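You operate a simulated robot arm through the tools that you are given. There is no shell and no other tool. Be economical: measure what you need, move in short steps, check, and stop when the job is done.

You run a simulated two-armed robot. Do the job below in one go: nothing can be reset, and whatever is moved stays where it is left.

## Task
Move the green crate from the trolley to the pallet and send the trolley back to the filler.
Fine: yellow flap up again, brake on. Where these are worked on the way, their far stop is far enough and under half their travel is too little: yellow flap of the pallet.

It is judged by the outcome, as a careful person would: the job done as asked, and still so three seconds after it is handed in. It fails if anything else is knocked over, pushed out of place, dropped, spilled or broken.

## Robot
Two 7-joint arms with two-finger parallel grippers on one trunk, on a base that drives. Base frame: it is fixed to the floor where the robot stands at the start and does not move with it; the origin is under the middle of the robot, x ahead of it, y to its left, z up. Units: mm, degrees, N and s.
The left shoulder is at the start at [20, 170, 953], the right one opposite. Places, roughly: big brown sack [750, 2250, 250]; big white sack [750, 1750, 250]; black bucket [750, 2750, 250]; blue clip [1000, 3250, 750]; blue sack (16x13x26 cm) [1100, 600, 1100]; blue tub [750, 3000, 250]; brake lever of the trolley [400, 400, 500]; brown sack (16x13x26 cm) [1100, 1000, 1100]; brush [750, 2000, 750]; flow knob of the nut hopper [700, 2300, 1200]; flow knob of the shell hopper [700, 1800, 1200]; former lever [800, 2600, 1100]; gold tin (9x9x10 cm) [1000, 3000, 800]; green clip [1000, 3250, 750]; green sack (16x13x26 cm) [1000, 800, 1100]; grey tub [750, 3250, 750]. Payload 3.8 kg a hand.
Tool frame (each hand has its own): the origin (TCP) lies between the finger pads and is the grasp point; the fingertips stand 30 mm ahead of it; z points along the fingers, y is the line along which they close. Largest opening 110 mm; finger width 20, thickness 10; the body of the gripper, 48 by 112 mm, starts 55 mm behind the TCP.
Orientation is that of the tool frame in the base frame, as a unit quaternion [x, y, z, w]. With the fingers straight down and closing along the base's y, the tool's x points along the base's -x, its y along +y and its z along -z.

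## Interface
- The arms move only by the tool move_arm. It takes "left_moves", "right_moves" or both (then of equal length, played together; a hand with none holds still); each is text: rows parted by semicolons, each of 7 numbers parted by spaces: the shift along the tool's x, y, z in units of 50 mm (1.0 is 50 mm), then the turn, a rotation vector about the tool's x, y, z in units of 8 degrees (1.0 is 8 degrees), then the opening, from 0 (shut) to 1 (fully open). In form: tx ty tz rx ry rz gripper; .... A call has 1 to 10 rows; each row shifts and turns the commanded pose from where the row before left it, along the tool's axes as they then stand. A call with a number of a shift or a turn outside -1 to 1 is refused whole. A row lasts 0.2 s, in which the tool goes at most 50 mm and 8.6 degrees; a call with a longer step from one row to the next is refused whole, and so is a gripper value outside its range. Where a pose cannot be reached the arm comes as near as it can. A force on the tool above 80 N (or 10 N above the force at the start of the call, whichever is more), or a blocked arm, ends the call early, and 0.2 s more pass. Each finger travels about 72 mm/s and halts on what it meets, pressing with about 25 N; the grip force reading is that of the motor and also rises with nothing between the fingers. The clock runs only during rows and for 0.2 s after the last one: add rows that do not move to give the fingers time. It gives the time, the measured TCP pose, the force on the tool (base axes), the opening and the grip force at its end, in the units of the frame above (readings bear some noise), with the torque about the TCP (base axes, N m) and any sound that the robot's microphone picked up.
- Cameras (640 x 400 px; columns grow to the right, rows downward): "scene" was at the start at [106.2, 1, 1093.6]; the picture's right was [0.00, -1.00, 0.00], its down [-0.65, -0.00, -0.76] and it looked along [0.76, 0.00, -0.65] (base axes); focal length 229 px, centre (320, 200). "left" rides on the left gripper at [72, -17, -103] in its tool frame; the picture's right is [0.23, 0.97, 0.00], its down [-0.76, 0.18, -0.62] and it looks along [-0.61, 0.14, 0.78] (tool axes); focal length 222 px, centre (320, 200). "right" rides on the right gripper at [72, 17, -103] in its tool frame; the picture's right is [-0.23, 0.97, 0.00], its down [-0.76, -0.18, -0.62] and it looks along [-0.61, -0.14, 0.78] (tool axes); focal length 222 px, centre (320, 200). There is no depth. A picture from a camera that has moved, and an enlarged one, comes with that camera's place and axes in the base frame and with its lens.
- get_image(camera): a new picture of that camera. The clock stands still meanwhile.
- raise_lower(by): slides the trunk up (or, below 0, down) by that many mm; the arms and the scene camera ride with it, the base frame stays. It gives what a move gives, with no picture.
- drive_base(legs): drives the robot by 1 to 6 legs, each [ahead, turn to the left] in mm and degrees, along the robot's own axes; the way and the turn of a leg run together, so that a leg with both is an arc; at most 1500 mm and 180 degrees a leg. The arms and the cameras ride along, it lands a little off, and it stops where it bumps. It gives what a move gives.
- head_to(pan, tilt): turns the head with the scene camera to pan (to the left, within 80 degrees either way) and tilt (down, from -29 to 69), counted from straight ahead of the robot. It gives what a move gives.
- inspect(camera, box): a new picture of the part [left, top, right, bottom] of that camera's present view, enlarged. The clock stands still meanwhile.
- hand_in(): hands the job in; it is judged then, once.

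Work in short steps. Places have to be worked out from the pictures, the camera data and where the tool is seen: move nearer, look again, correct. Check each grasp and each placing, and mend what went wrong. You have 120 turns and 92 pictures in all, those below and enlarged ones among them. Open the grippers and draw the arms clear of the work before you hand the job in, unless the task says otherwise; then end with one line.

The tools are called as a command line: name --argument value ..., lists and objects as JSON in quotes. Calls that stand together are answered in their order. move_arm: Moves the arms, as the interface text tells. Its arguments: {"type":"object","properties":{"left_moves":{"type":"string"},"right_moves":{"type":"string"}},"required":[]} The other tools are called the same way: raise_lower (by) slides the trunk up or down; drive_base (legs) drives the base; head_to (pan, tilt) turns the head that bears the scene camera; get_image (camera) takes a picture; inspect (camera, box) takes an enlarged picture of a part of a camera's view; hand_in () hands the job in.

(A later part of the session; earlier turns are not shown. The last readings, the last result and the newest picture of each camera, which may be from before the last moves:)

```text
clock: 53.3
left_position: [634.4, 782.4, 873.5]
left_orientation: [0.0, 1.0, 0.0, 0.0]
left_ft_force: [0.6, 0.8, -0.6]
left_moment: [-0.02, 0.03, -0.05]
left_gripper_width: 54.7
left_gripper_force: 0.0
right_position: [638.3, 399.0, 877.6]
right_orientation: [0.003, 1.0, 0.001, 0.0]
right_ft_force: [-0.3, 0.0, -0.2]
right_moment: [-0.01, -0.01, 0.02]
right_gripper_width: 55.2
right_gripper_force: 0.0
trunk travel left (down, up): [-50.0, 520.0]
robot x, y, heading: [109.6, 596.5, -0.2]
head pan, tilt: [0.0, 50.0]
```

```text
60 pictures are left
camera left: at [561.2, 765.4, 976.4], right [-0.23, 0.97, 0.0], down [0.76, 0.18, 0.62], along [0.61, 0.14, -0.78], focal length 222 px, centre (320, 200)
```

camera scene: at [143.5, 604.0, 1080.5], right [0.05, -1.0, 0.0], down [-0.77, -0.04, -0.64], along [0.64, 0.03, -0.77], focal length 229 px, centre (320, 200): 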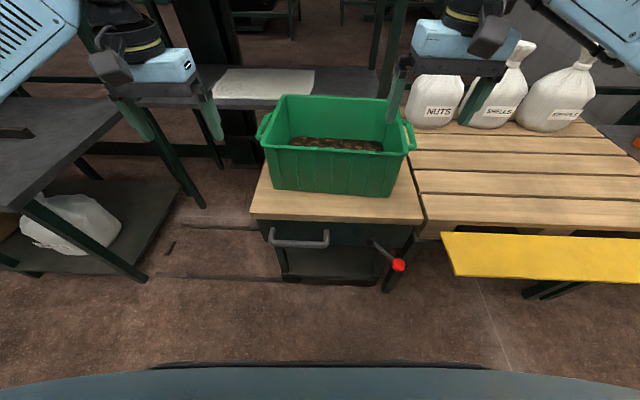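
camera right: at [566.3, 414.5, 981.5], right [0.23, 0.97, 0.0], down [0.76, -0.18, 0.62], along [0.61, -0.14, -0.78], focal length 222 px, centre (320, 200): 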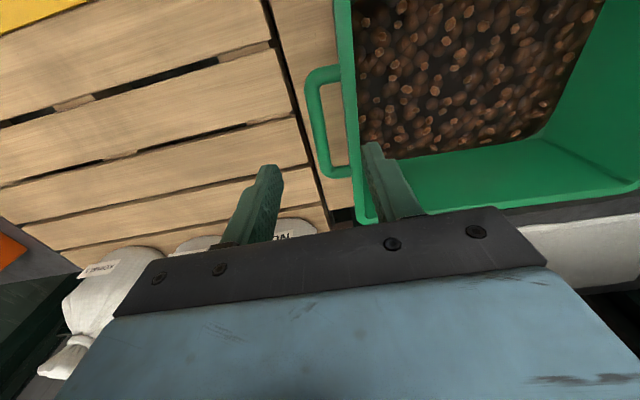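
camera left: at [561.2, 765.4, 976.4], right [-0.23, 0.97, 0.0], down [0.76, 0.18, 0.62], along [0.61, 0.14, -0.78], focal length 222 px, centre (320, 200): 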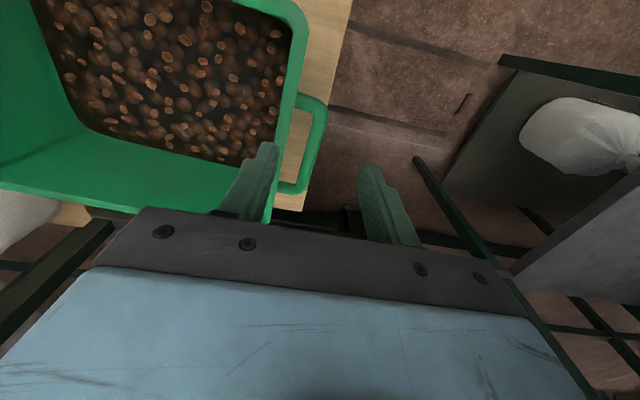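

Handle bars: right at y≈394, x 610–704; left at y≈781; both z≈750. I'll centre on them with a 30 mm opening and go down to just above rim height, then look.

move_arm --left_moves "-0.45 -0.02 0 0 0 0 0.27;0 0 0.7 0 0 0 0.27;0 0 0.68 0 0 0 0.27;0 0 0 0 0 0 0.27" --right_moves "-0.4 -0.1 0 0 0 0 0.27;0 0 0.7 0 0 0 0.27;0 0 0.75 0 0 0 0.27;0 0 0 0 0 0 0.27"

get_image --camera "right"

get_image --camera "left"

```text
clock: 54.3
left_position: [659.1, 778.1, 804.1]
left_orientation: [0.001, 1.0, 0.0, 0.0]
left_ft_force: [0.7, 0.3, 0.1]
left_moment: [0.02, -0.02, 0.0]
left_gripper_width: 29.7
left_gripper_force: 0.2
right_position: [659.1, 389.4, 805.8]
right_orientation: [0.002, 1.0, 0.0, 0.001]
right_ft_force: [-0.4, -0.3, 0.7]
right_moment: [-0.01, -0.02, 0.0]
right_gripper_width: 29.6
right_gripper_force: 0.1
trunk travel left (down, up): [-50.0, 520.0]
robot x, y, heading: [108.1, 599.1, -0.0]
head pan, tilt: [0.0, 50.0]
```

```text
59 pictures are left
camera right: at [587.0, 406.1, 909.3], right [0.23, 0.97, 0.0], down [0.76, -0.18, 0.62], along [0.61, -0.14, -0.78], focal length 222 px, centre (320, 200)
```

right: 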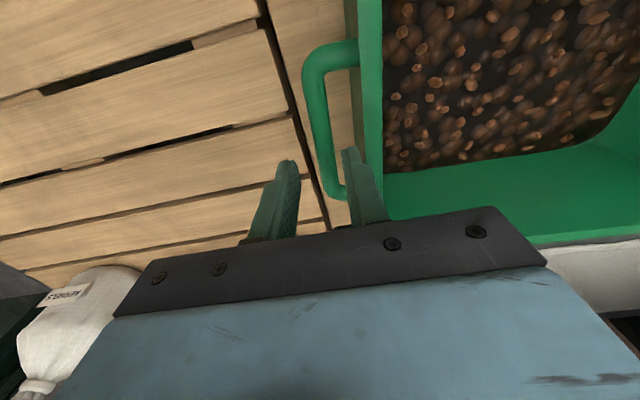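

```text
58 pictures are left
camera left: at [587.5, 760.6, 907.7], right [-0.23, 0.97, 0.0], down [0.76, 0.18, 0.62], along [0.61, 0.14, -0.78], focal length 222 px, centre (320, 200)
```

left: 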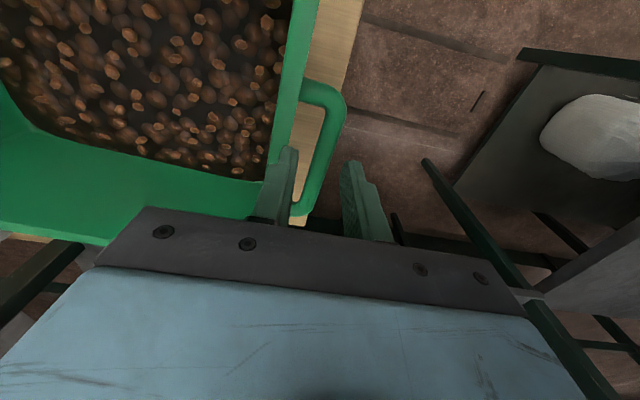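

Refined: right bar y≈391 (rim ≈417), left bar y≈784 (rim ≈756). I'll use a 24 mm opening, shift the left hand 5 mm, and go down around the bars.

move_arm --left_moves "0 0.11 0 0 0 0 0.22;0 0 0 0 0 0 0.22;0 0 0.4 0 0 0 0.22;0 0 0.3 0 0 0 0.22;0 0 0.3 0 0 0 0.22;0 0 0 0 0 0 0.22" --right_moves "0 0.02 0 0 0 0 0.22;0 0 0 0 0 0 0.22;0 0 0.4 0 0 0 0.22;0 0 0.3 0 0 0 0.22;0 0 0.33 0 0 0 0.22;0 0 0 0 0 0 0.22"

get_image --camera "right"

get_image --camera "left"

```text
clock: 55.7
left_position: [657.7, 785.4, 755.5]
left_orientation: [0.0, 1.0, 0.0, 0.0]
left_ft_force: [0.2, -0.1, 0.9]
left_moment: [0.03, 0.02, 0.0]
left_gripper_width: 24.1
left_gripper_force: 0.1
right_position: [656.9, 391.8, 753.9]
right_orientation: [0.003, 1.0, 0.001, 0.001]
right_ft_force: [0.6, -0.2, 0.7]
right_moment: [-0.01, -0.04, 0.01]
right_gripper_width: 24.0
right_gripper_force: 0.1
trunk travel left (down, up): [-50.0, 520.0]
robot x, y, heading: [107.2, 595.5, 0.1]
head pan, tilt: [0.0, 50.0]
```

```text
57 pictures are left
camera right: at [585.1, 408.1, 857.5], right [0.23, 0.97, 0.0], down [0.76, -0.18, 0.62], along [0.61, -0.14, -0.78], focal length 222 px, centre (320, 200)
```

right: 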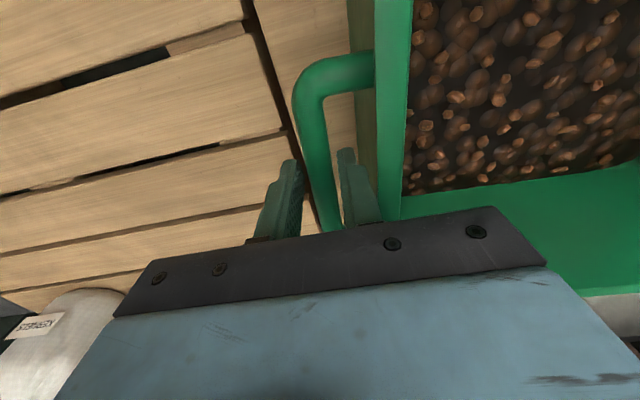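

```text
56 pictures are left
camera left: at [585.5, 769.7, 858.9], right [-0.22, 0.97, 0.0], down [0.76, 0.18, 0.62], along [0.61, 0.14, -0.78], focal length 222 px, centre (320, 200)
```

left: 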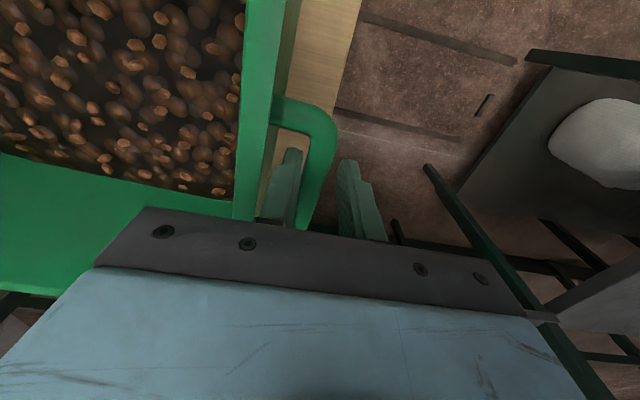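

Both bars lie between the fingers, so I close both grippers.

move_arm --left_moves "0 0 0.1 0 0 0 0;0 0 0 0 0 0 0;0 0 0 0 0 0 0" --right_moves "0 0 0.1 0 0 0 0;0 0 0 0 0 0 0;0 0 0 0 0 0 0"

move_arm --left_moves "0 0 -0.2 0 0 0 0;0 0 -0.2 0 0 0 0;0 0 -0.2 0 0 0 0;0 0 0 0 0 0 0" --right_moves "0 0 -0.2 0 0 0 0;0 0 -0.2 0 0 0 0;0 0 -0.2 0 0 0 0;0 0 0 0 0 0 0"

get_image --camera "scene"

```text
clock: 56.5
left_position: [658.5, 783.6, 756.0]
left_orientation: [0.004, 1.0, -0.002, 0.004]
left_ft_force: [5.2, -17.7, 23.4]
left_moment: [-0.36, -0.22, -0.53]
left_gripper_width: 16.4
left_gripper_force: 25.6
right_position: [656.6, 392.6, 752.6]
right_orientation: [0.003, 1.0, 0.003, 0.006]
right_ft_force: [6.7, 8.7, 23.7]
right_moment: [0.17, -0.07, -0.51]
right_gripper_width: 16.5
right_gripper_force: 24.9
trunk travel left (down, up): [-50.0, 520.0]
robot x, y, heading: [106.4, 594.3, -0.2]
head pan, tilt: [0.0, 50.0]
```

```text
clock: 57.5
left_position: [657.9, 786.1, 777.4]
left_orientation: [0.003, 1.0, -0.001, -0.002]
left_ft_force: [-2.5, -23.5, -4.8]
left_moment: [-0.3, 0.16, -0.53]
left_gripper_width: 16.4
left_gripper_force: 25.1
right_position: [657.4, 396.2, 779.0]
right_orientation: [0.002, 1.0, 0.001, -0.001]
right_ft_force: [2.2, 23.4, -4.7]
right_moment: [0.3, 0.05, -0.47]
right_gripper_width: 16.2
right_gripper_force: 25.3
trunk travel left (down, up): [-50.0, 520.0]
robot x, y, heading: [110.2, 599.2, -0.1]
head pan, tilt: [0.0, 50.0]
```

```text
55 pictures are left
camera scene: at [208.1, 599.1, 1080.3], right [0.0, -1.0, 0.0], down [-0.77, 0.0, -0.64], along [0.64, 0.0, -0.77], focal length 229 px, centre (320, 200)
```

scene: 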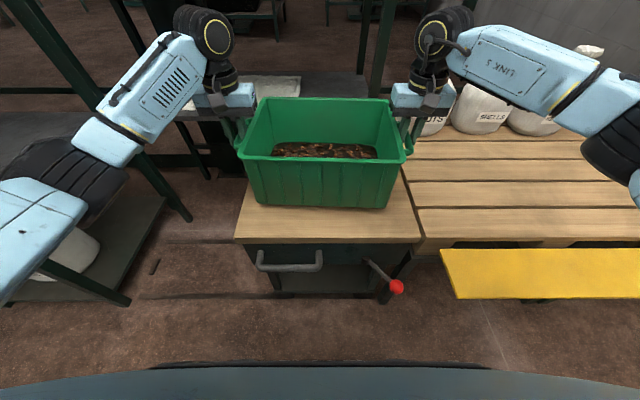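

The crate is up; it is light (about 1 kg) and level. I'll relax the sideways strain a little, raise the trunk 70 mm, and back away.

move_arm --left_moves "0 -0.05 0 0 0 0 0;0 0 0 0 0 0 0" --right_moves "0 0.05 0 0 0 0 0;0 0 0 0 0 0 0"

raise_lower --by 70

drive_base --legs '[[-380, 0]]'

get_image --camera "scene"

```text
clock: 58.1
left_position: [658.9, 784.7, 779.5]
left_orientation: [-0.001, 1.0, 0.001, -0.001]
left_ft_force: [-4.0, -8.7, -4.6]
left_moment: [-0.14, 0.2, -0.56]
left_gripper_width: 16.4
left_gripper_force: 25.2
right_position: [658.3, 395.5, 779.3]
right_orientation: [0.005, 1.0, 0.001, -0.001]
right_ft_force: [2.5, 8.6, -5.0]
right_moment: [0.12, -0.05, -0.48]
right_gripper_width: 15.9
right_gripper_force: 25.2
trunk travel left (down, up): [-50.0, 520.0]
robot x, y, heading: [109.6, 596.4, -0.3]
head pan, tilt: [0.0, 50.0]
```

```text
clock: 59.2
left_position: [658.1, 786.2, 849.1]
left_orientation: [0.0, 1.0, 0.001, -0.001]
left_ft_force: [-2.8, 4.8, -4.9]
left_moment: [0.09, 0.14, -0.54]
left_gripper_width: 16.3
left_gripper_force: 25.2
right_position: [659.1, 395.3, 848.5]
right_orientation: [0.004, 1.0, 0.0, 0.0]
right_ft_force: [3.0, -4.4, -4.7]
right_moment: [-0.06, -0.01, -0.55]
right_gripper_width: 16.2
right_gripper_force: 25.0
trunk travel left (down, up): [-120.0, 450.0]
robot x, y, heading: [109.7, 600.0, -0.1]
head pan, tilt: [0.0, 50.0]
```

```text
clock: 61.6
left_position: [276.2, 786.1, 849.1]
left_orientation: [0.002, 1.0, 0.001, -0.001]
left_ft_force: [-2.6, 20.7, -4.8]
left_moment: [0.34, -0.01, -0.45]
left_gripper_width: 16.7
left_gripper_force: 25.0
right_position: [274.0, 395.5, 848.8]
right_orientation: [0.006, 1.0, 0.0, 0.001]
right_ft_force: [1.5, -21.3, -5.3]
right_moment: [-0.19, 0.14, -0.5]
right_gripper_width: 16.5
right_gripper_force: 24.7
trunk travel left (down, up): [-120.0, 450.0]
robot x, y, heading: [-273.3, 601.3, -0.1]
head pan, tilt: [0.0, 50.0]
```

```text
54 pictures are left
camera scene: at [-175.6, 600.2, 1150.4], right [-0.01, -1.0, 0.0], down [-0.77, 0.0, -0.64], along [0.64, 0.0, -0.77], focal length 229 px, centre (320, 200)
```

scene: 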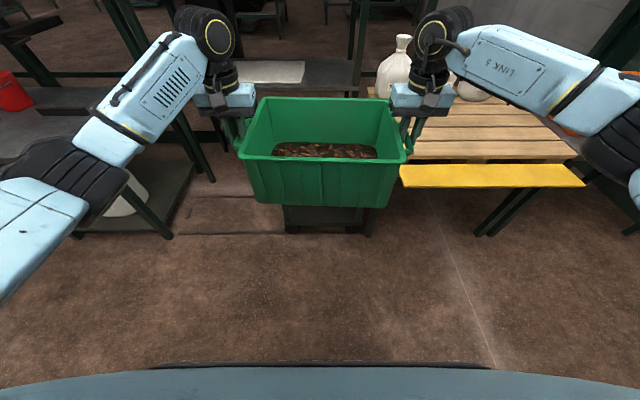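

The crate hangs securely. The sideways load has drifted into compression, so I'll ease it by spreading the hands slightly, then turn right, drive 580, and turn back.

move_arm --left_moves "0 0.04 0 0 0 0 0;0 0 0 0 0 0 0" --right_moves "0 -0.04 0 0 0 0 0;0 0 0 0 0 0 0"

drive_base --legs '[[0, -90], [580, 0]]'

get_image --camera "scene"

```text
clock: 62.2
left_position: [275.5, 785.2, 849.0]
left_orientation: [0.005, 1.0, -0.001, -0.001]
left_ft_force: [-2.6, -13.8, -5.4]
left_moment: [-0.19, 0.28, -0.59]
left_gripper_width: 16.4
left_gripper_force: 25.0
right_position: [273.7, 396.1, 847.9]
right_orientation: [0.004, 1.0, 0.002, 0.001]
right_ft_force: [2.7, 13.5, -4.8]
right_moment: [0.17, -0.1, -0.51]
right_gripper_width: 16.1
right_gripper_force: 24.7
trunk travel left (down, up): [-120.0, 450.0]
robot x, y, heading: [-275.0, 599.3, -0.2]
head pan, tilt: [0.0, 50.0]
```

```text
clock: 69.4
left_position: [-118.3, -532.1, 848.9]
left_orientation: [0.717, 0.697, 0.001, -0.002]
left_ft_force: [-25.7, 3.4, -5.2]
left_moment: [0.1, 0.35, -0.51]
left_gripper_width: 16.3
left_gripper_force: 24.9
right_position: [-508.6, -525.1, 848.2]
right_orientation: [0.717, 0.697, 0.0, 0.001]
right_ft_force: [24.7, -3.3, -5.8]
right_moment: [0.01, -0.33, -0.53]
right_gripper_width: 16.2
right_gripper_force: 25.3
trunk travel left (down, up): [-120.0, 450.0]
robot x, y, heading: [-289.2, 21.0, -91.5]
head pan, tilt: [0.0, 50.0]
```

```text
53 pictures are left
camera scene: at [-294.1, -75.8, 1150.3], right [-1.0, 0.03, 0.0], down [0.02, 0.77, -0.64], along [-0.02, -0.64, -0.77], focal length 229 px, centre (320, 200)
```

scene: 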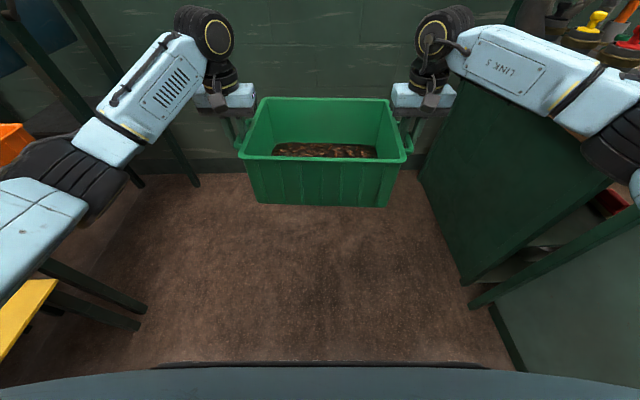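

No contact. There is a wall ahead but enough room. I'll turn back left (91.5°) to face the pallet; the crate swings well short of the tables.

drive_base --legs '[[0, 91.5]]'

get_image --camera "scene"

```text
clock: 73.7
left_position: [258.1, 206.9, 849.3]
left_orientation: [0.004, 1.0, 0.0, -0.001]
left_ft_force: [-2.4, -4.6, -4.8]
left_moment: [-0.08, 0.13, -0.52]
left_gripper_width: 16.1
left_gripper_force: 24.8
right_position: [257.4, -183.8, 848.3]
right_orientation: [0.005, 1.0, 0.001, 0.001]
right_ft_force: [2.8, 5.0, -4.5]
right_moment: [0.03, 0.04, -0.51]
right_gripper_width: 16.2
right_gripper_force: 24.9
trunk travel left (down, up): [-120.0, 450.0]
robot x, y, heading: [-291.4, 24.1, -0.6]
head pan, tilt: [0.0, 50.0]
```

```text
52 pictures are left
camera scene: at [-192.9, 22.5, 1150.4], right [-0.01, -1.0, 0.0], down [-0.77, 0.01, -0.64], along [0.64, 0.0, -0.77], focal length 229 px, centre (320, 200)
```

scene: 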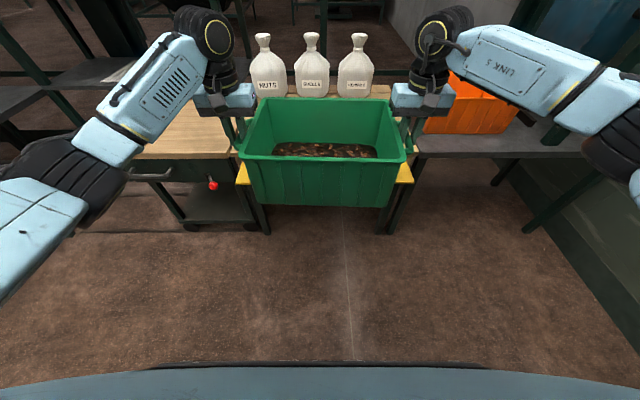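

The crate is lined up with the pallet (centre y≈12). I drive 400 mm ahead so that it hangs over the deck.

drive_base --legs '[[400, 0.6]]'

get_image --camera "scene"

get_image --camera "right"

```text
clock: 76.1
left_position: [649.1, 213.5, 848.8]
left_orientation: [-0.001, 1.0, -0.001, -0.001]
left_ft_force: [-2.0, -1.5, -4.5]
left_moment: [-0.01, 0.1, -0.52]
left_gripper_width: 16.0
left_gripper_force: 25.4
right_position: [654.6, -175.6, 848.5]
right_orientation: [-0.001, 1.0, 0.001, 0.0]
right_ft_force: [2.8, 1.5, -5.0]
right_moment: [0.05, 0.11, -0.52]
right_gripper_width: 16.4
right_gripper_force: 25.3
trunk travel left (down, up): [-120.0, 450.0]
robot x, y, heading: [98.8, 20.8, 0.4]
head pan, tilt: [0.0, 50.0]
```

```text
51 pictures are left
camera scene: at [201.3, 23.7, 1150.3], right [0.01, -1.0, 0.0], down [-0.77, -0.01, -0.64], along [0.64, 0.0, -0.77], focal length 229 px, centre (320, 200)
```

scene: 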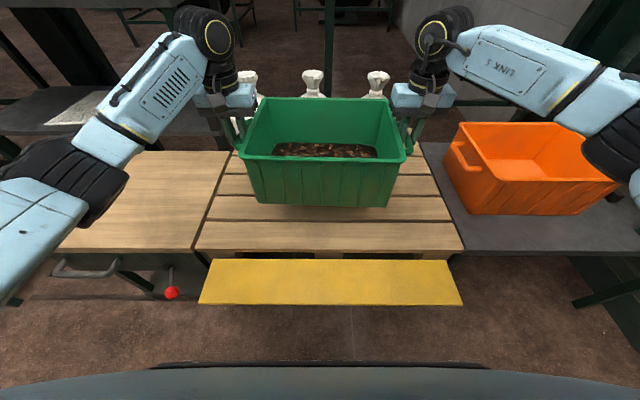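

```text
50 pictures are left
camera right: at [581.7, -161.3, 951.9], right [0.22, 0.97, 0.0], down [0.76, -0.18, 0.62], along [0.61, -0.14, -0.78], focal length 222 px, centre (320, 200)
```

right: 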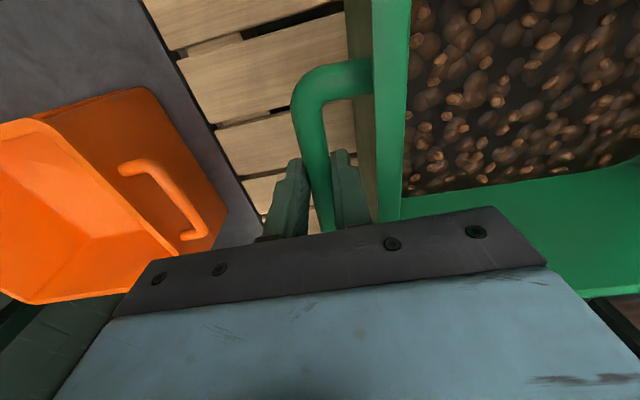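

The crate is over the deck's middle, clear of the sacks behind. I lower the trunk 65 mm, then feel for the deck with the arms.

raise_lower --by -65

move_arm --left_moves "0 0 0.1 0 0 0 0;0 0 0.1 0 0 0 0;0 0 0.1 0 0 0 0;0 0 0 0 0 0 0" --right_moves "0 0 0.1 0 0 0 0;0 0 0.1 0 0 0 0;0 0 0.1 0 0 0 0;0 0 0 0 0 0 0"

get_image --camera "scene"

```text
clock: 77.2
left_position: [648.7, 213.5, 783.4]
left_orientation: [-0.002, 1.0, -0.001, -0.002]
left_ft_force: [-2.5, -2.1, -3.9]
left_moment: [0.02, 0.27, -0.54]
left_gripper_width: 15.9
left_gripper_force: 25.0
right_position: [653.1, -176.9, 783.1]
right_orientation: [-0.002, 1.0, 0.001, 0.001]
right_ft_force: [3.5, 1.2, -4.7]
right_moment: [-0.04, -0.17, -0.54]
right_gripper_width: 16.1
right_gripper_force: 24.4
trunk travel left (down, up): [-55.0, 515.0]
robot x, y, heading: [97.9, 22.7, 0.5]
head pan, tilt: [0.0, 50.0]
```

```text
clock: 78.2
left_position: [649.5, 213.6, 768.3]
left_orientation: [0.0, 1.0, -0.001, -0.001]
left_ft_force: [-3.5, -1.2, -4.3]
left_moment: [-0.08, 0.18, -0.54]
left_gripper_width: 15.9
left_gripper_force: 25.1
right_position: [655.8, -176.7, 767.7]
right_orientation: [-0.002, 1.0, 0.001, 0.001]
right_ft_force: [2.4, 1.9, -5.3]
right_moment: [0.02, -0.01, -0.53]
right_gripper_width: 15.8
right_gripper_force: 24.8
trunk travel left (down, up): [-55.0, 515.0]
robot x, y, heading: [100.2, 23.2, 0.5]
head pan, tilt: [0.0, 50.0]
```

```text
49 pictures are left
camera scene: at [200.9, 23.7, 1085.4], right [0.01, -1.0, 0.0], down [-0.77, -0.01, -0.64], along [0.64, 0.0, -0.77], focal length 229 px, centre (320, 200)
```

scene: 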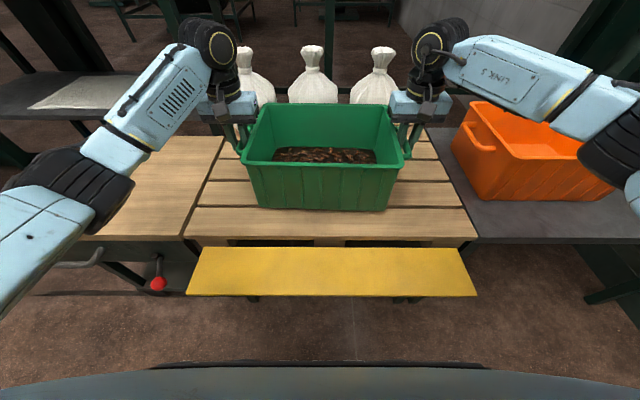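

Still hanging (about −5 N per hand). I continue down in small steps.

move_arm --left_moves "0 0 0.08 0 0 0 0;0 0 0.08 0 0 0 0;0 0 0.08 0 0 0 0;0 0 0 0 0 0 0" --right_moves "0 0 0.08 0 0 0 0;0 0 0.08 0 0 0 0;0 0 0.08 0 0 0 0;0 0 0 0 0 0 0"

move_arm --left_moves "0 0 0.06 0 0 0 0;0 0 0.06 0 0 0 0;0 0 0 0 0 0 0" --right_moves "0 0 0.06 0 0 0 0;0 0 0.06 0 0 0 0;0 0 0 0 0 0 0"

```text
clock: 79.2
left_position: [647.6, 214.1, 756.6]
left_orientation: [-0.002, 1.0, -0.001, -0.001]
left_ft_force: [-2.3, -1.1, -4.7]
left_moment: [0.0, 0.1, -0.49]
left_gripper_width: 15.9
left_gripper_force: 24.7
right_position: [653.1, -176.9, 755.4]
right_orientation: [-0.002, 1.0, 0.001, 0.001]
right_ft_force: [2.9, 1.7, -4.2]
right_moment: [0.04, 0.11, -0.51]
right_gripper_width: 16.0
right_gripper_force: 24.9
trunk travel left (down, up): [-55.0, 515.0]
robot x, y, heading: [101.7, 21.6, 0.4]
head pan, tilt: [0.0, 50.0]
```

```text
clock: 80.0
left_position: [648.9, 213.7, 754.4]
left_orientation: [-0.001, 1.0, -0.001, 0.001]
left_ft_force: [-3.0, 2.0, 16.1]
left_moment: [0.06, 0.65, -0.56]
left_gripper_width: 16.1
left_gripper_force: 25.4
right_position: [653.1, -177.5, 751.2]
right_orientation: [0.0, 1.0, 0.001, 0.002]
right_ft_force: [4.2, -2.1, -2.3]
right_moment: [-0.04, -0.15, -0.57]
right_gripper_width: 15.9
right_gripper_force: 25.5
trunk travel left (down, up): [-55.0, 515.0]
robot x, y, heading: [101.9, 24.5, 0.3]
head pan, tilt: [0.0, 50.0]
```

The left end has touched; the right needs about 2–3 mm more.

move_arm --left_moves "0 0 -0.02 0 0 0 0;0 0 0 0 0 0 0" --right_moves "0 0 0.05 0 0 0 0;0 0 0 0 0 0 0"

```text
clock: 80.6
left_position: [648.8, 212.9, 754.8]
left_orientation: [-0.002, 1.0, -0.002, 0.001]
left_ft_force: [-2.2, 5.3, 17.1]
left_moment: [0.08, -0.02, -0.54]
left_gripper_width: 16.3
left_gripper_force: 25.1
right_position: [653.3, -176.5, 750.9]
right_orientation: [0.0, 1.0, 0.0, 0.003]
right_ft_force: [6.8, -9.4, 12.1]
right_moment: [-0.06, 0.26, -0.53]
right_gripper_width: 16.0
right_gripper_force: 24.8
trunk travel left (down, up): [-55.0, 515.0]
robot x, y, heading: [100.6, 25.6, 0.2]
head pan, tilt: [0.0, 50.0]
```

Both ends now rest on the deck. I open to about 24 mm (clear of the crate walls), lift straight out, and check.

move_arm --left_moves "0 0 0 0 0 0 0.22;0 0 0 0 0 0 0.22;0 0 -0.4 0 0 0 0.22;0 0 -0.8 0 0 0 0.22;0 0 -1 0 0 0 0.22;0 0 -1 0 0 0 0.22" --right_moves "0 0 0 0 0 0 0.22;0 0 0 0 0 0 0.22;0 0 -0.4 0 0 0 0.22;0 0 -0.8 0 0 0 0.22;0 0 -1 0 0 0 0.22;0 0 -1 0 0 0 0.22"

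get_image --camera "scene"

```text
clock: 82.0
left_position: [648.8, 214.6, 910.4]
left_orientation: [-0.002, 1.0, -0.002, -0.002]
left_ft_force: [0.2, -0.2, -0.7]
left_moment: [0.0, -0.02, 0.01]
left_gripper_width: 24.2
left_gripper_force: 0.1
right_position: [650.6, -176.6, 908.7]
right_orientation: [-0.002, 1.0, 0.001, 0.001]
right_ft_force: [0.3, -0.2, 0.6]
right_moment: [0.0, 0.0, 0.0]
right_gripper_width: 24.2
right_gripper_force: 0.0
trunk travel left (down, up): [-55.0, 515.0]
robot x, y, heading: [99.2, 22.7, 0.3]
head pan, tilt: [0.0, 50.0]
```

```text
48 pictures are left
camera scene: at [199.8, 23.8, 1085.5], right [0.01, -1.0, 0.0], down [-0.77, -0.01, -0.64], along [0.64, 0.0, -0.77], focal length 229 px, centre (320, 200)
```

scene: 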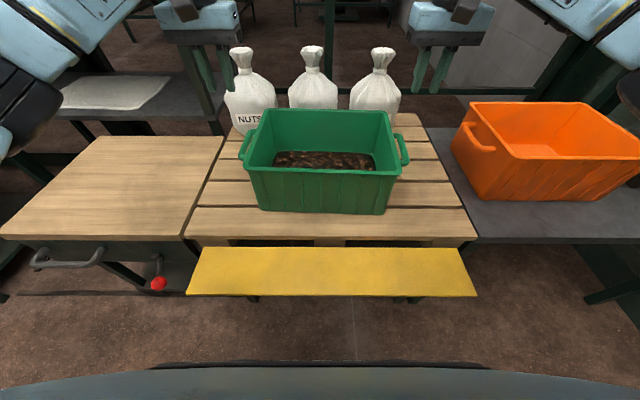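

The crate stands upright on the pallet. Next I back off 300 mm and tilt the right hand's fingers 48° forward, shut, so they can lift the flap's front edge from below.

drive_base --legs '[[-300, 0]]'

move_arm --right_moves "1 0 0 0 -1 0 0;1 0 0 0 -1 0 0;0 0 0 0 -1 0 0;0 0 0 0 -1 0 0;0 0 0 0 -1 0 0;0 0 0 0 -1 0 0;0 0 0 0 0 0 0" --left_moves "1 0 0 0 0 0 0.5;1 0 0 0 0 0 0.5;1 0 0 0 0 0 0.5;0 1 0 0 0 0 0.5;0 1 0 0 0 0 0.5;0 0 0 0 0 0 0.5;0 0 0 0 0 0 0.5"

get_image --camera "scene"

```text
clock: 84.0
left_position: [354.6, 213.7, 910.3]
left_orientation: [-0.004, 1.0, -0.002, 0.0]
left_ft_force: [0.4, -0.1, 0.2]
left_moment: [0.01, -0.04, 0.0]
left_gripper_width: 24.1
left_gripper_force: 0.0
right_position: [357.7, -176.7, 907.4]
right_orientation: [-0.005, 1.0, 0.001, 0.001]
right_ft_force: [1.4, -0.5, -0.2]
right_moment: [-0.05, 0.0, 0.01]
right_gripper_width: 24.2
right_gripper_force: 0.1
trunk travel left (down, up): [-55.0, 515.0]
robot x, y, heading: [-192.9, 20.8, 0.8]
head pan, tilt: [0.0, 50.0]
```

```text
clock: 85.6
left_position: [205.3, 312.1, 910.0]
left_orientation: [-0.005, 1.0, -0.001, -0.002]
left_ft_force: [-0.3, -0.3, 0.2]
left_moment: [-0.01, -0.03, 0.05]
left_gripper_width: 55.0
left_gripper_force: 0.0
right_position: [258.2, -177.5, 901.1]
right_orientation: [-0.003, 0.913, 0.002, 0.408]
right_ft_force: [0.0, -0.7, -0.6]
right_moment: [-0.01, 0.02, -0.01]
right_gripper_width: 0.0
right_gripper_force: 25.1
trunk travel left (down, up): [-55.0, 515.0]
robot x, y, heading: [-195.5, 20.1, 0.5]
head pan, tilt: [0.0, 50.0]
```

```text
47 pictures are left
camera scene: at [-94.0, 21.5, 1085.5], right [0.01, -1.0, 0.0], down [-0.77, -0.01, -0.64], along [0.64, 0.01, -0.77], focal length 229 px, centre (320, 200)
```

scene: 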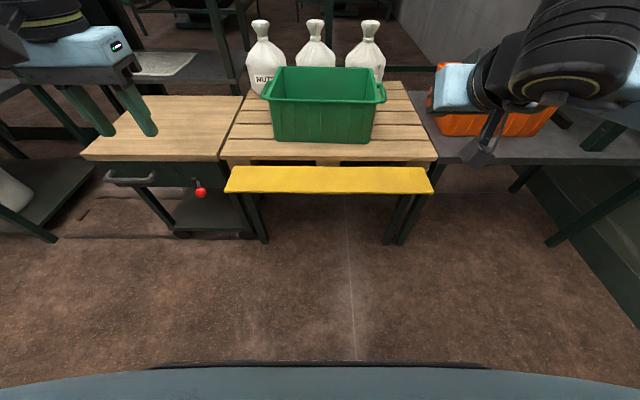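

The front edge of the flap is at x≈345, z≈590. I'll bring the tilted, shut fingers down in front of it to about (285,545).

move_arm --right_moves "0.619 0 0.644 0 0 0 0;0.619 0 0.644 0 0 0 0;0.619 0 0.644 0 0 0 0;0.619 0 0.644 0 0 0 0;0.619 0 0.644 0 0 0 0;0.619 0 0.644 0 0 0 0;0.619 0 0.644 0 0 0 0;0.619 0 0.644 0 0 0 0;0 0 0 0 0 0 0"

get_image --camera "scene"

get_image --camera "right"

```text
clock: 87.6
left_position: [205.8, 312.6, 911.5]
left_orientation: [-0.005, 1.0, -0.001, -0.001]
left_ft_force: [1.3, -0.1, 0.6]
left_moment: [-0.03, -0.01, -0.01]
left_gripper_width: 54.9
left_gripper_force: 0.0
right_position: [291.2, -145.3, 614.8]
right_orientation: [-0.002, 0.915, -0.002, 0.404]
right_ft_force: [0.1, -0.1, 0.6]
right_moment: [-0.01, 0.01, 0.0]
right_gripper_width: 0.0
right_gripper_force: 25.1
right hand out of reach, approached as far as the arm can: row 6, 7, 8
trunk travel left (down, up): [-55.0, 515.0]
robot x, y, heading: [-190.3, 17.6, 0.8]
head pan, tilt: [0.0, 50.0]
```

```text
46 pictures are left
camera scene: at [-94.0, 21.2, 1085.5], right [0.01, -1.0, 0.0], down [-0.77, -0.01, -0.64], along [0.64, 0.01, -0.77], focal length 229 px, centre (320, 200)
```

scene: 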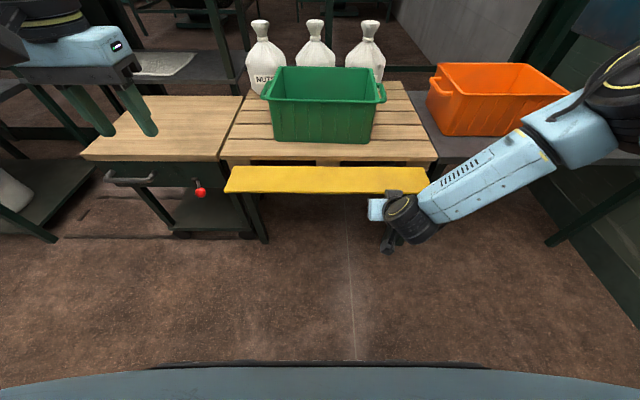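

```text
45 pictures are left
camera right: at [165.6, -129.0, 630.5], right [0.15, 0.97, 0.16], down [0.05, -0.17, 0.98], along [0.99, -0.14, -0.08], focal length 222 px, centre (320, 200)
```

right: 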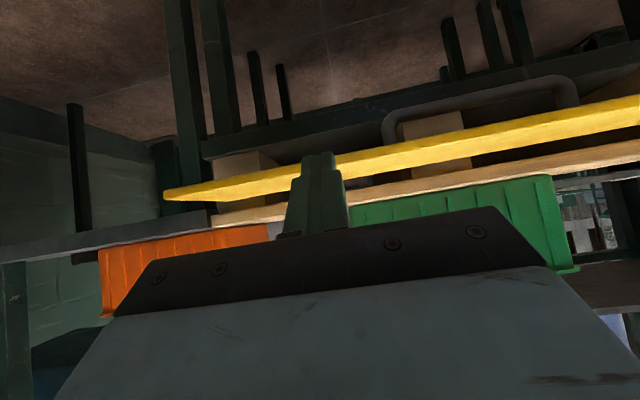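

The arm bottoms out at z≈615, so I lower the trunk by its remaining 55 mm and shift the hand 30 mm to the right, away from the handle.

raise_lower --by -55

move_arm --right_moves "0 -0.6 0 0 0 0 0;0 0 0 0 0 0 0"

get_image --camera "right"

```text
clock: 88.5
left_position: [206.1, 313.5, 854.8]
left_orientation: [-0.004, 1.0, -0.001, 0.0]
left_ft_force: [0.0, 0.1, -0.6]
left_moment: [0.0, 0.0, 0.02]
left_gripper_width: 55.1
left_gripper_force: 0.1
right_position: [290.5, -144.9, 558.2]
right_orientation: [-0.001, 0.916, -0.003, 0.402]
right_ft_force: [1.0, -0.2, -0.4]
right_moment: [0.01, 0.0, -0.01]
right_gripper_width: 0.1
right_gripper_force: 25.5
trunk travel left (down, up): [0.0, 570.0]
robot x, y, heading: [-194.4, 19.3, 0.9]
head pan, tilt: [0.0, 50.0]
```

```text
clock: 89.1
left_position: [204.8, 312.6, 855.5]
left_orientation: [-0.005, 1.0, -0.001, 0.0]
left_ft_force: [-0.3, 0.1, -0.1]
left_moment: [0.01, 0.01, 0.01]
left_gripper_width: 54.9
left_gripper_force: 0.1
right_position: [297.7, -167.4, 568.8]
right_orientation: [0.0, 0.917, -0.005, 0.4]
right_ft_force: [-0.4, 0.0, 0.3]
right_moment: [0.01, -0.04, 0.0]
right_gripper_width: 0.0
right_gripper_force: 24.7
right hand out of reach, approached as far as the arm can: row 1
trunk travel left (down, up): [0.0, 570.0]
robot x, y, heading: [-192.9, 18.9, 1.1]
head pan, tilt: [0.0, 50.0]
```

```text
44 pictures are left
camera right: at [172.7, -149.8, 586.6], right [0.16, 0.97, 0.16], down [0.06, -0.17, 0.98], along [0.99, -0.15, -0.09], focal length 222 px, centre (320, 200)
```

right: 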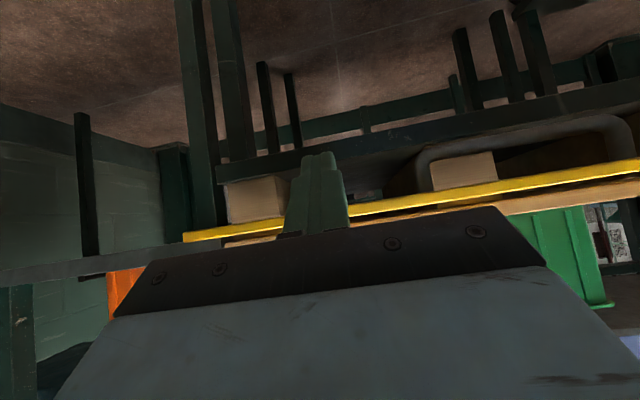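

The tips are below the flap (flap z≈571–583, tip top ≈556) and still about 20 mm short of its edge. I'll bring them under it by driving 40 mm ahead.

drive_base --legs '[[40, 0]]'

get_image --camera "scene"

get_image --camera "right"

```text
clock: 90.0
left_position: [244.2, 313.4, 856.3]
left_orientation: [-0.004, 1.0, 0.0, -0.002]
left_ft_force: [-0.3, -0.3, 0.0]
left_moment: [0.01, 0.05, -0.02]
left_gripper_width: 55.0
left_gripper_force: 0.0
right_position: [336.6, -164.9, 568.5]
right_orientation: [0.0, 0.917, -0.005, 0.399]
right_ft_force: [-0.2, 0.5, -0.3]
right_moment: [0.01, -0.01, 0.04]
right_gripper_width: 0.0
right_gripper_force: 25.3
trunk travel left (down, up): [0.0, 570.0]
robot x, y, heading: [-153.1, 18.1, 1.0]
head pan, tilt: [0.0, 50.0]
```

```text
43 pictures are left
camera scene: at [-54.3, 22.1, 1030.4], right [0.01, -1.0, 0.0], down [-0.77, -0.01, -0.64], along [0.64, 0.01, -0.77], focal length 229 px, centre (320, 200)
```

scene: 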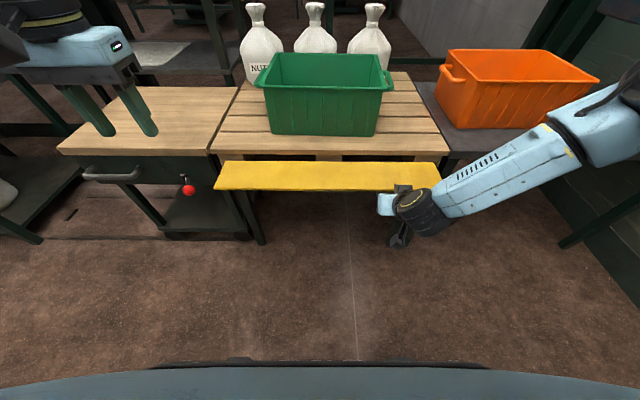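

```text
42 pictures are left
camera right: at [212.4, -149.0, 586.4], right [0.16, 0.97, 0.16], down [0.06, -0.17, 0.98], along [0.99, -0.15, -0.09], focal length 222 px, centre (320, 200)
```

right: 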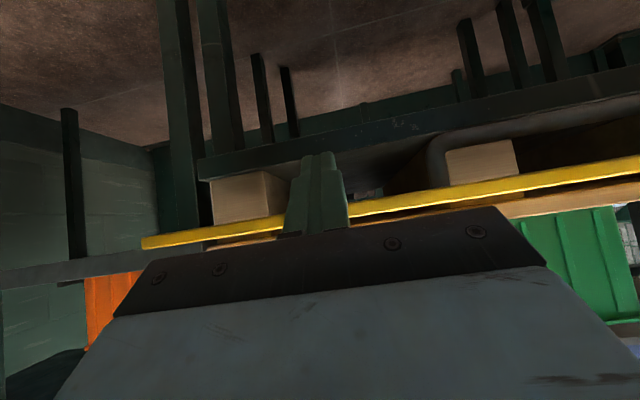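

The shut fingers are under the flap edge. I lift along its arc to about 30°, then check.

move_arm --right_moves "-0.3 0 -0.223 0 0 0 0;-0.3 0 -0.223 0 0 0 0;-0.294 0 -0.109 0 0 0 0;-0.294 0 -0.109 0 0 0 0;0 0 0 0 0 0 0"

get_image --camera "scene"

```text
clock: 91.2
left_position: [244.7, 312.3, 855.1]
left_orientation: [-0.004, 1.0, 0.0, -0.001]
left_ft_force: [0.2, 0.3, -1.0]
left_moment: [0.02, 0.04, 0.0]
left_gripper_width: 55.3
left_gripper_force: 0.1
right_position: [355.2, -166.0, 638.4]
right_orientation: [0.0, 0.916, -0.006, 0.402]
right_ft_force: [0.9, -1.0, 0.1]
right_moment: [-0.01, -0.02, -0.02]
right_gripper_width: 0.1
right_gripper_force: 25.0
trunk travel left (down, up): [0.0, 570.0]
robot x, y, heading: [-155.3, 20.5, 0.3]
head pan, tilt: [0.0, 50.0]
```

```text
41 pictures are left
camera scene: at [-54.1, 22.0, 1030.5], right [0.01, -1.0, 0.0], down [-0.77, -0.01, -0.64], along [0.64, 0.01, -0.77], focal length 229 px, centre (320, 200)
```

scene: 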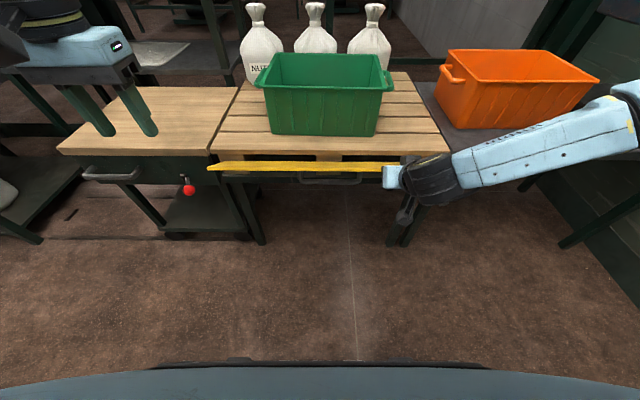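

The flap follows. I continue the arc to nearly upright.

move_arm --right_moves "-0.319 0 -0.024 0 0 0 0;-0.319 0 -0.024 0 0 0 0;-0.317 0 0.05 0 0 0 0;-0.317 0 0.05 0 0 0 0;-0.292 0 0.14 0 0 0 0;-0.292 0 0.14 0 0 0 0;0 0 0 0 0 0 0"

get_image --camera "scene"

get_image --camera "right"

```text
clock: 92.8
left_position: [244.8, 313.5, 855.7]
left_orientation: [-0.004, 1.0, 0.0, -0.002]
left_ft_force: [-0.6, 0.5, -0.7]
left_moment: [-0.01, 0.01, 0.0]
left_gripper_width: 55.2
left_gripper_force: 0.0
right_position: [428.9, -165.8, 694.3]
right_orientation: [0.0, 0.916, -0.006, 0.401]
right_ft_force: [-0.1, 0.1, -0.3]
right_moment: [0.03, -0.01, 0.01]
right_gripper_width: 0.0
right_gripper_force: 24.9
trunk travel left (down, up): [0.0, 570.0]
robot x, y, heading: [-153.8, 18.5, 0.6]
head pan, tilt: [0.0, 50.0]
```

```text
40 pictures are left
camera scene: at [-54.3, 22.0, 1030.5], right [0.01, -1.0, 0.0], down [-0.77, -0.01, -0.64], along [0.64, 0.01, -0.77], focal length 229 px, centre (320, 200)
```

scene: 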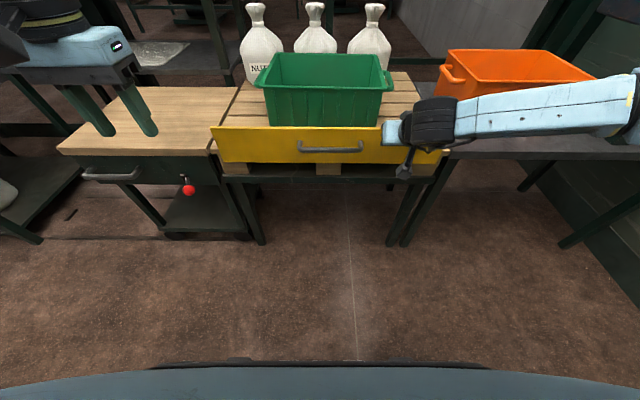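

```text
39 pictures are left
camera right: at [304.5, -148.8, 711.4], right [0.16, 0.97, 0.16], down [0.06, -0.17, 0.98], along [0.99, -0.15, -0.08], focal length 222 px, centre (320, 200)
```

right: 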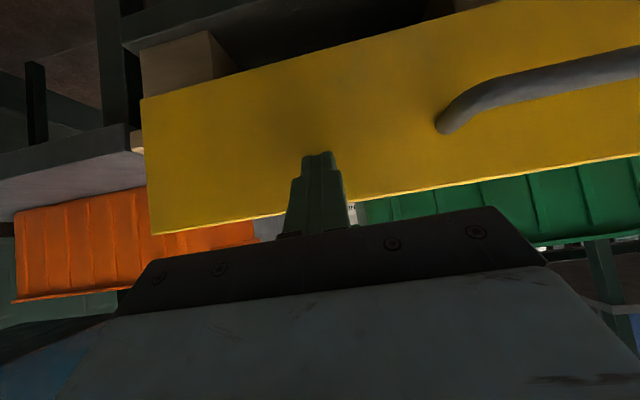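

Nearly upright. I push forward gently until it meets its stop.

move_arm --right_moves "-0.1 0 0.11 0 0 0 0;-0.1 0 0.11 0 0 0 0;-0.1 0 0.11 0 0 0 0;0 0 0 0 0 0 0"

inspect --camera "scene" --box '[180, 80, 460, 220]'

```text
clock: 93.4
left_position: [241.4, 312.4, 857.3]
left_orientation: [-0.004, 1.0, -0.001, -0.001]
left_ft_force: [-0.3, 0.1, -0.6]
left_moment: [0.03, -0.02, 0.0]
left_gripper_width: 54.9
left_gripper_force: 0.1
right_position: [430.2, -165.0, 692.4]
right_orientation: [-0.001, 0.919, -0.004, 0.394]
right_ft_force: [-33.9, -3.7, 15.2]
right_moment: [-0.05, 0.03, -0.12]
right_gripper_width: 0.0
right_gripper_force: 24.7
trunk travel left (down, up): [0.0, 570.0]
robot x, y, heading: [-156.3, 16.1, 0.8]
head pan, tilt: [0.0, 50.0]
stopped in row 2 (right hand): the force on the tool passed its limit at 89 N (the readings are from after the stop); the commanded pose is now the measured one
```

```text
2.29 times, centred on (320, 150) of scene
camera zoom: at [-59.4, 21.6, 1030.9], right [0.01, -1.0, 0.0], down [-0.76, -0.01, -0.65], along [0.65, 0.01, -0.76], focal length 524 px, centre (320, 314)
```

zoom: 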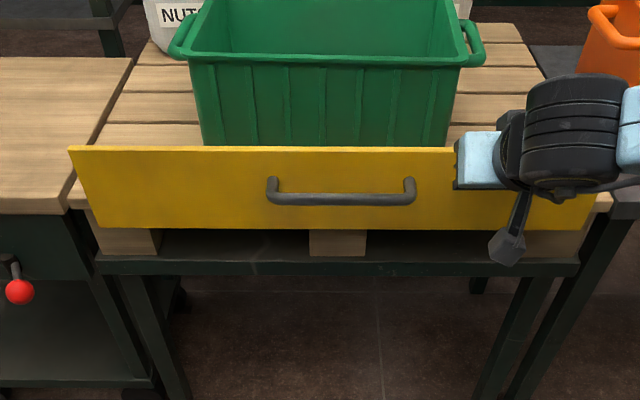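

The flap is up against its stop. I'll draw the right hand back, level it, and look closely at the brake lever.

move_arm --right_moves "0 0 -1 0 0 0 0;0.5 0 -0.8 0 0 0 0;0 0 -0.5 0 1 0 0.3;0 0 0 0 1 0 0.5;0 0 0 0 1 0 0.5;0 0 0 0 1 0 0.5;0 0 0 0 1 0 0.5;0 0 0 0 0.8 0 0.5;0 0 0 0 0 0 0.5"

head_to --pan 40 --tilt 45

get_image --camera "scene"

```text
clock: 95.4
left_position: [244.5, 312.1, 857.1]
left_orientation: [-0.004, 1.0, -0.001, -0.001]
left_ft_force: [-0.4, -1.0, 0.3]
left_moment: [0.0, 0.02, -0.02]
left_gripper_width: 55.0
left_gripper_force: 0.0
right_position: [333.6, -164.4, 749.8]
right_orientation: [0.002, 1.0, -0.004, -0.002]
right_ft_force: [0.9, -0.5, -0.8]
right_moment: [0.02, 0.01, 0.0]
right_gripper_width: 54.9
right_gripper_force: 0.0
trunk travel left (down, up): [0.0, 570.0]
robot x, y, heading: [-155.3, 19.0, 0.7]
head pan, tilt: [0.0, 50.0]
```

```text
clock: 96.5
left_position: [245.7, 313.4, 854.7]
left_orientation: [-0.003, 1.0, -0.001, -0.001]
left_ft_force: [0.0, -0.2, 0.6]
left_moment: [0.0, 0.01, 0.01]
left_gripper_width: 55.3
left_gripper_force: 0.0
right_position: [332.7, -163.9, 749.7]
right_orientation: [0.002, 1.0, -0.005, -0.001]
right_ft_force: [-0.1, 0.0, 0.6]
right_moment: [0.01, 0.0, -0.03]
right_gripper_width: 54.9
right_gripper_force: 0.1
trunk travel left (down, up): [0.0, 570.0]
robot x, y, heading: [-153.5, 16.8, 0.6]
head pan, tilt: [40.0, 45.0]
```

```text
37 pictures are left
camera scene: at [-70.7, 73.7, 1037.4], right [0.65, -0.76, 0.0], down [-0.54, -0.46, -0.71], along [0.54, 0.46, -0.71], focal length 229 px, centre (320, 200)
```

scene: 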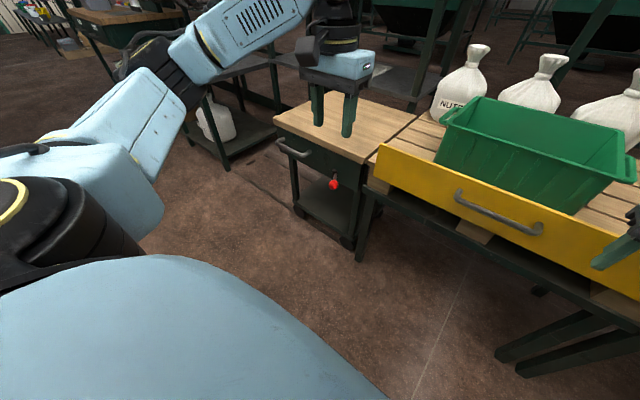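

Let me enlarge the trolley's front.

inspect --camera "scene" --box '[260, 110, 400, 250]'

```text
2.86 times, centred on (330, 180) of scene
camera zoom: at [-70.7, 73.7, 1037.4], right [0.65, -0.76, 0.0], down [-0.54, -0.46, -0.71], along [0.54, 0.46, -0.71], focal length 655 px, centre (291, 257)
```

zoom: 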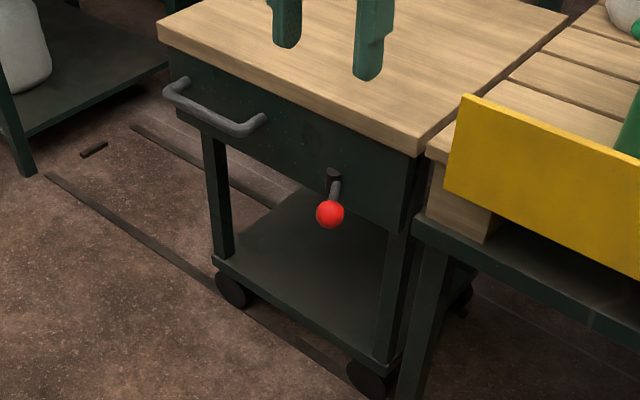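

The lever ball ≈(400,415,531) swings out from a pivot at about (485,470,508), apparently sideways. I'll turn to face +y, so that my right arm faces the trolley and I can later push it by simply driving, and stop beside the lever.

move_arm --right_moves "0 0 -1 0 0 0 0.5;0 0 -1 0 0 0 0.5" --left_moves "0.5 0 0 0 0 0 0.5;0.5 0 0 0 0 0 0.5"

drive_base --legs '[[0, 89.4], [150, 0]]'

head_to --pan -60 --tilt 45

get_image --camera "scene"

```text
clock: 97.0
left_position: [195.1, 311.7, 856.4]
left_orientation: [-0.004, 1.0, -0.002, -0.001]
left_ft_force: [-0.4, 0.4, 0.3]
left_moment: [0.01, 0.02, -0.04]
left_gripper_width: 54.8
left_gripper_force: 0.0
right_position: [334.9, -160.4, 853.5]
right_orientation: [0.002, 1.0, -0.005, -0.001]
right_ft_force: [-0.1, 0.0, 0.4]
right_moment: [0.03, 0.0, -0.01]
right_gripper_width: 55.1
right_gripper_force: 0.1
trunk travel left (down, up): [0.0, 570.0]
robot x, y, heading: [-156.6, 18.8, 0.8]
head pan, tilt: [40.0, 45.0]
```

```text
clock: 102.3
left_position: [-452.8, 509.9, 855.7]
left_orientation: [0.714, -0.7, 0.002, 0.001]
left_ft_force: [-0.2, -0.4, 0.0]
left_moment: [-0.01, 0.02, 0.0]
left_gripper_width: 54.9
left_gripper_force: 0.1
right_position: [16.1, 653.5, 853.0]
right_orientation: [0.71, -0.704, 0.004, -0.004]
right_ft_force: [0.0, 0.3, 0.3]
right_moment: [-0.03, -0.01, 0.02]
right_gripper_width: 55.0
right_gripper_force: 0.0
trunk travel left (down, up): [0.0, 570.0]
robot x, y, heading: [-159.3, 163.4, 91.2]
head pan, tilt: [40.0, 45.0]
```

```text
clock: 104.0
left_position: [-454.1, 508.0, 856.0]
left_orientation: [0.714, -0.7, 0.001, 0.0]
left_ft_force: [0.4, 0.0, 0.2]
left_moment: [-0.02, 0.01, 0.04]
left_gripper_width: 54.9
left_gripper_force: 0.0
right_position: [16.2, 654.8, 854.3]
right_orientation: [0.71, -0.704, 0.004, -0.003]
right_ft_force: [0.9, -0.1, -0.7]
right_moment: [0.02, -0.02, 0.02]
right_gripper_width: 54.7
right_gripper_force: 0.1
trunk travel left (down, up): [0.0, 570.0]
robot x, y, heading: [-155.8, 161.0, 91.1]
head pan, tilt: [-60.0, 45.0]
```

```text
35 pictures are left
camera scene: at [-88.0, 227.5, 1037.4], right [0.52, -0.85, 0.0], down [-0.6, -0.37, -0.71], along [0.6, 0.37, -0.71], focal length 229 px, centre (320, 200)
```

scene: 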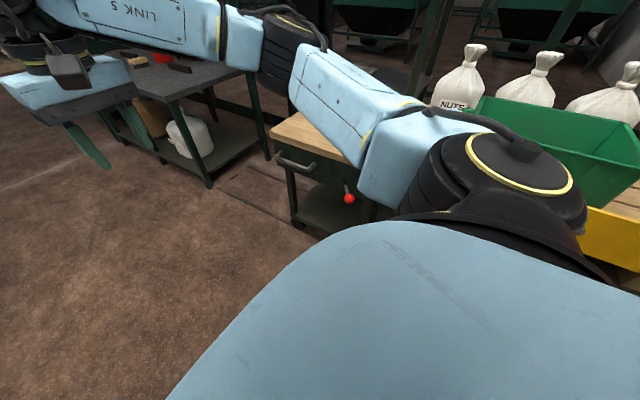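

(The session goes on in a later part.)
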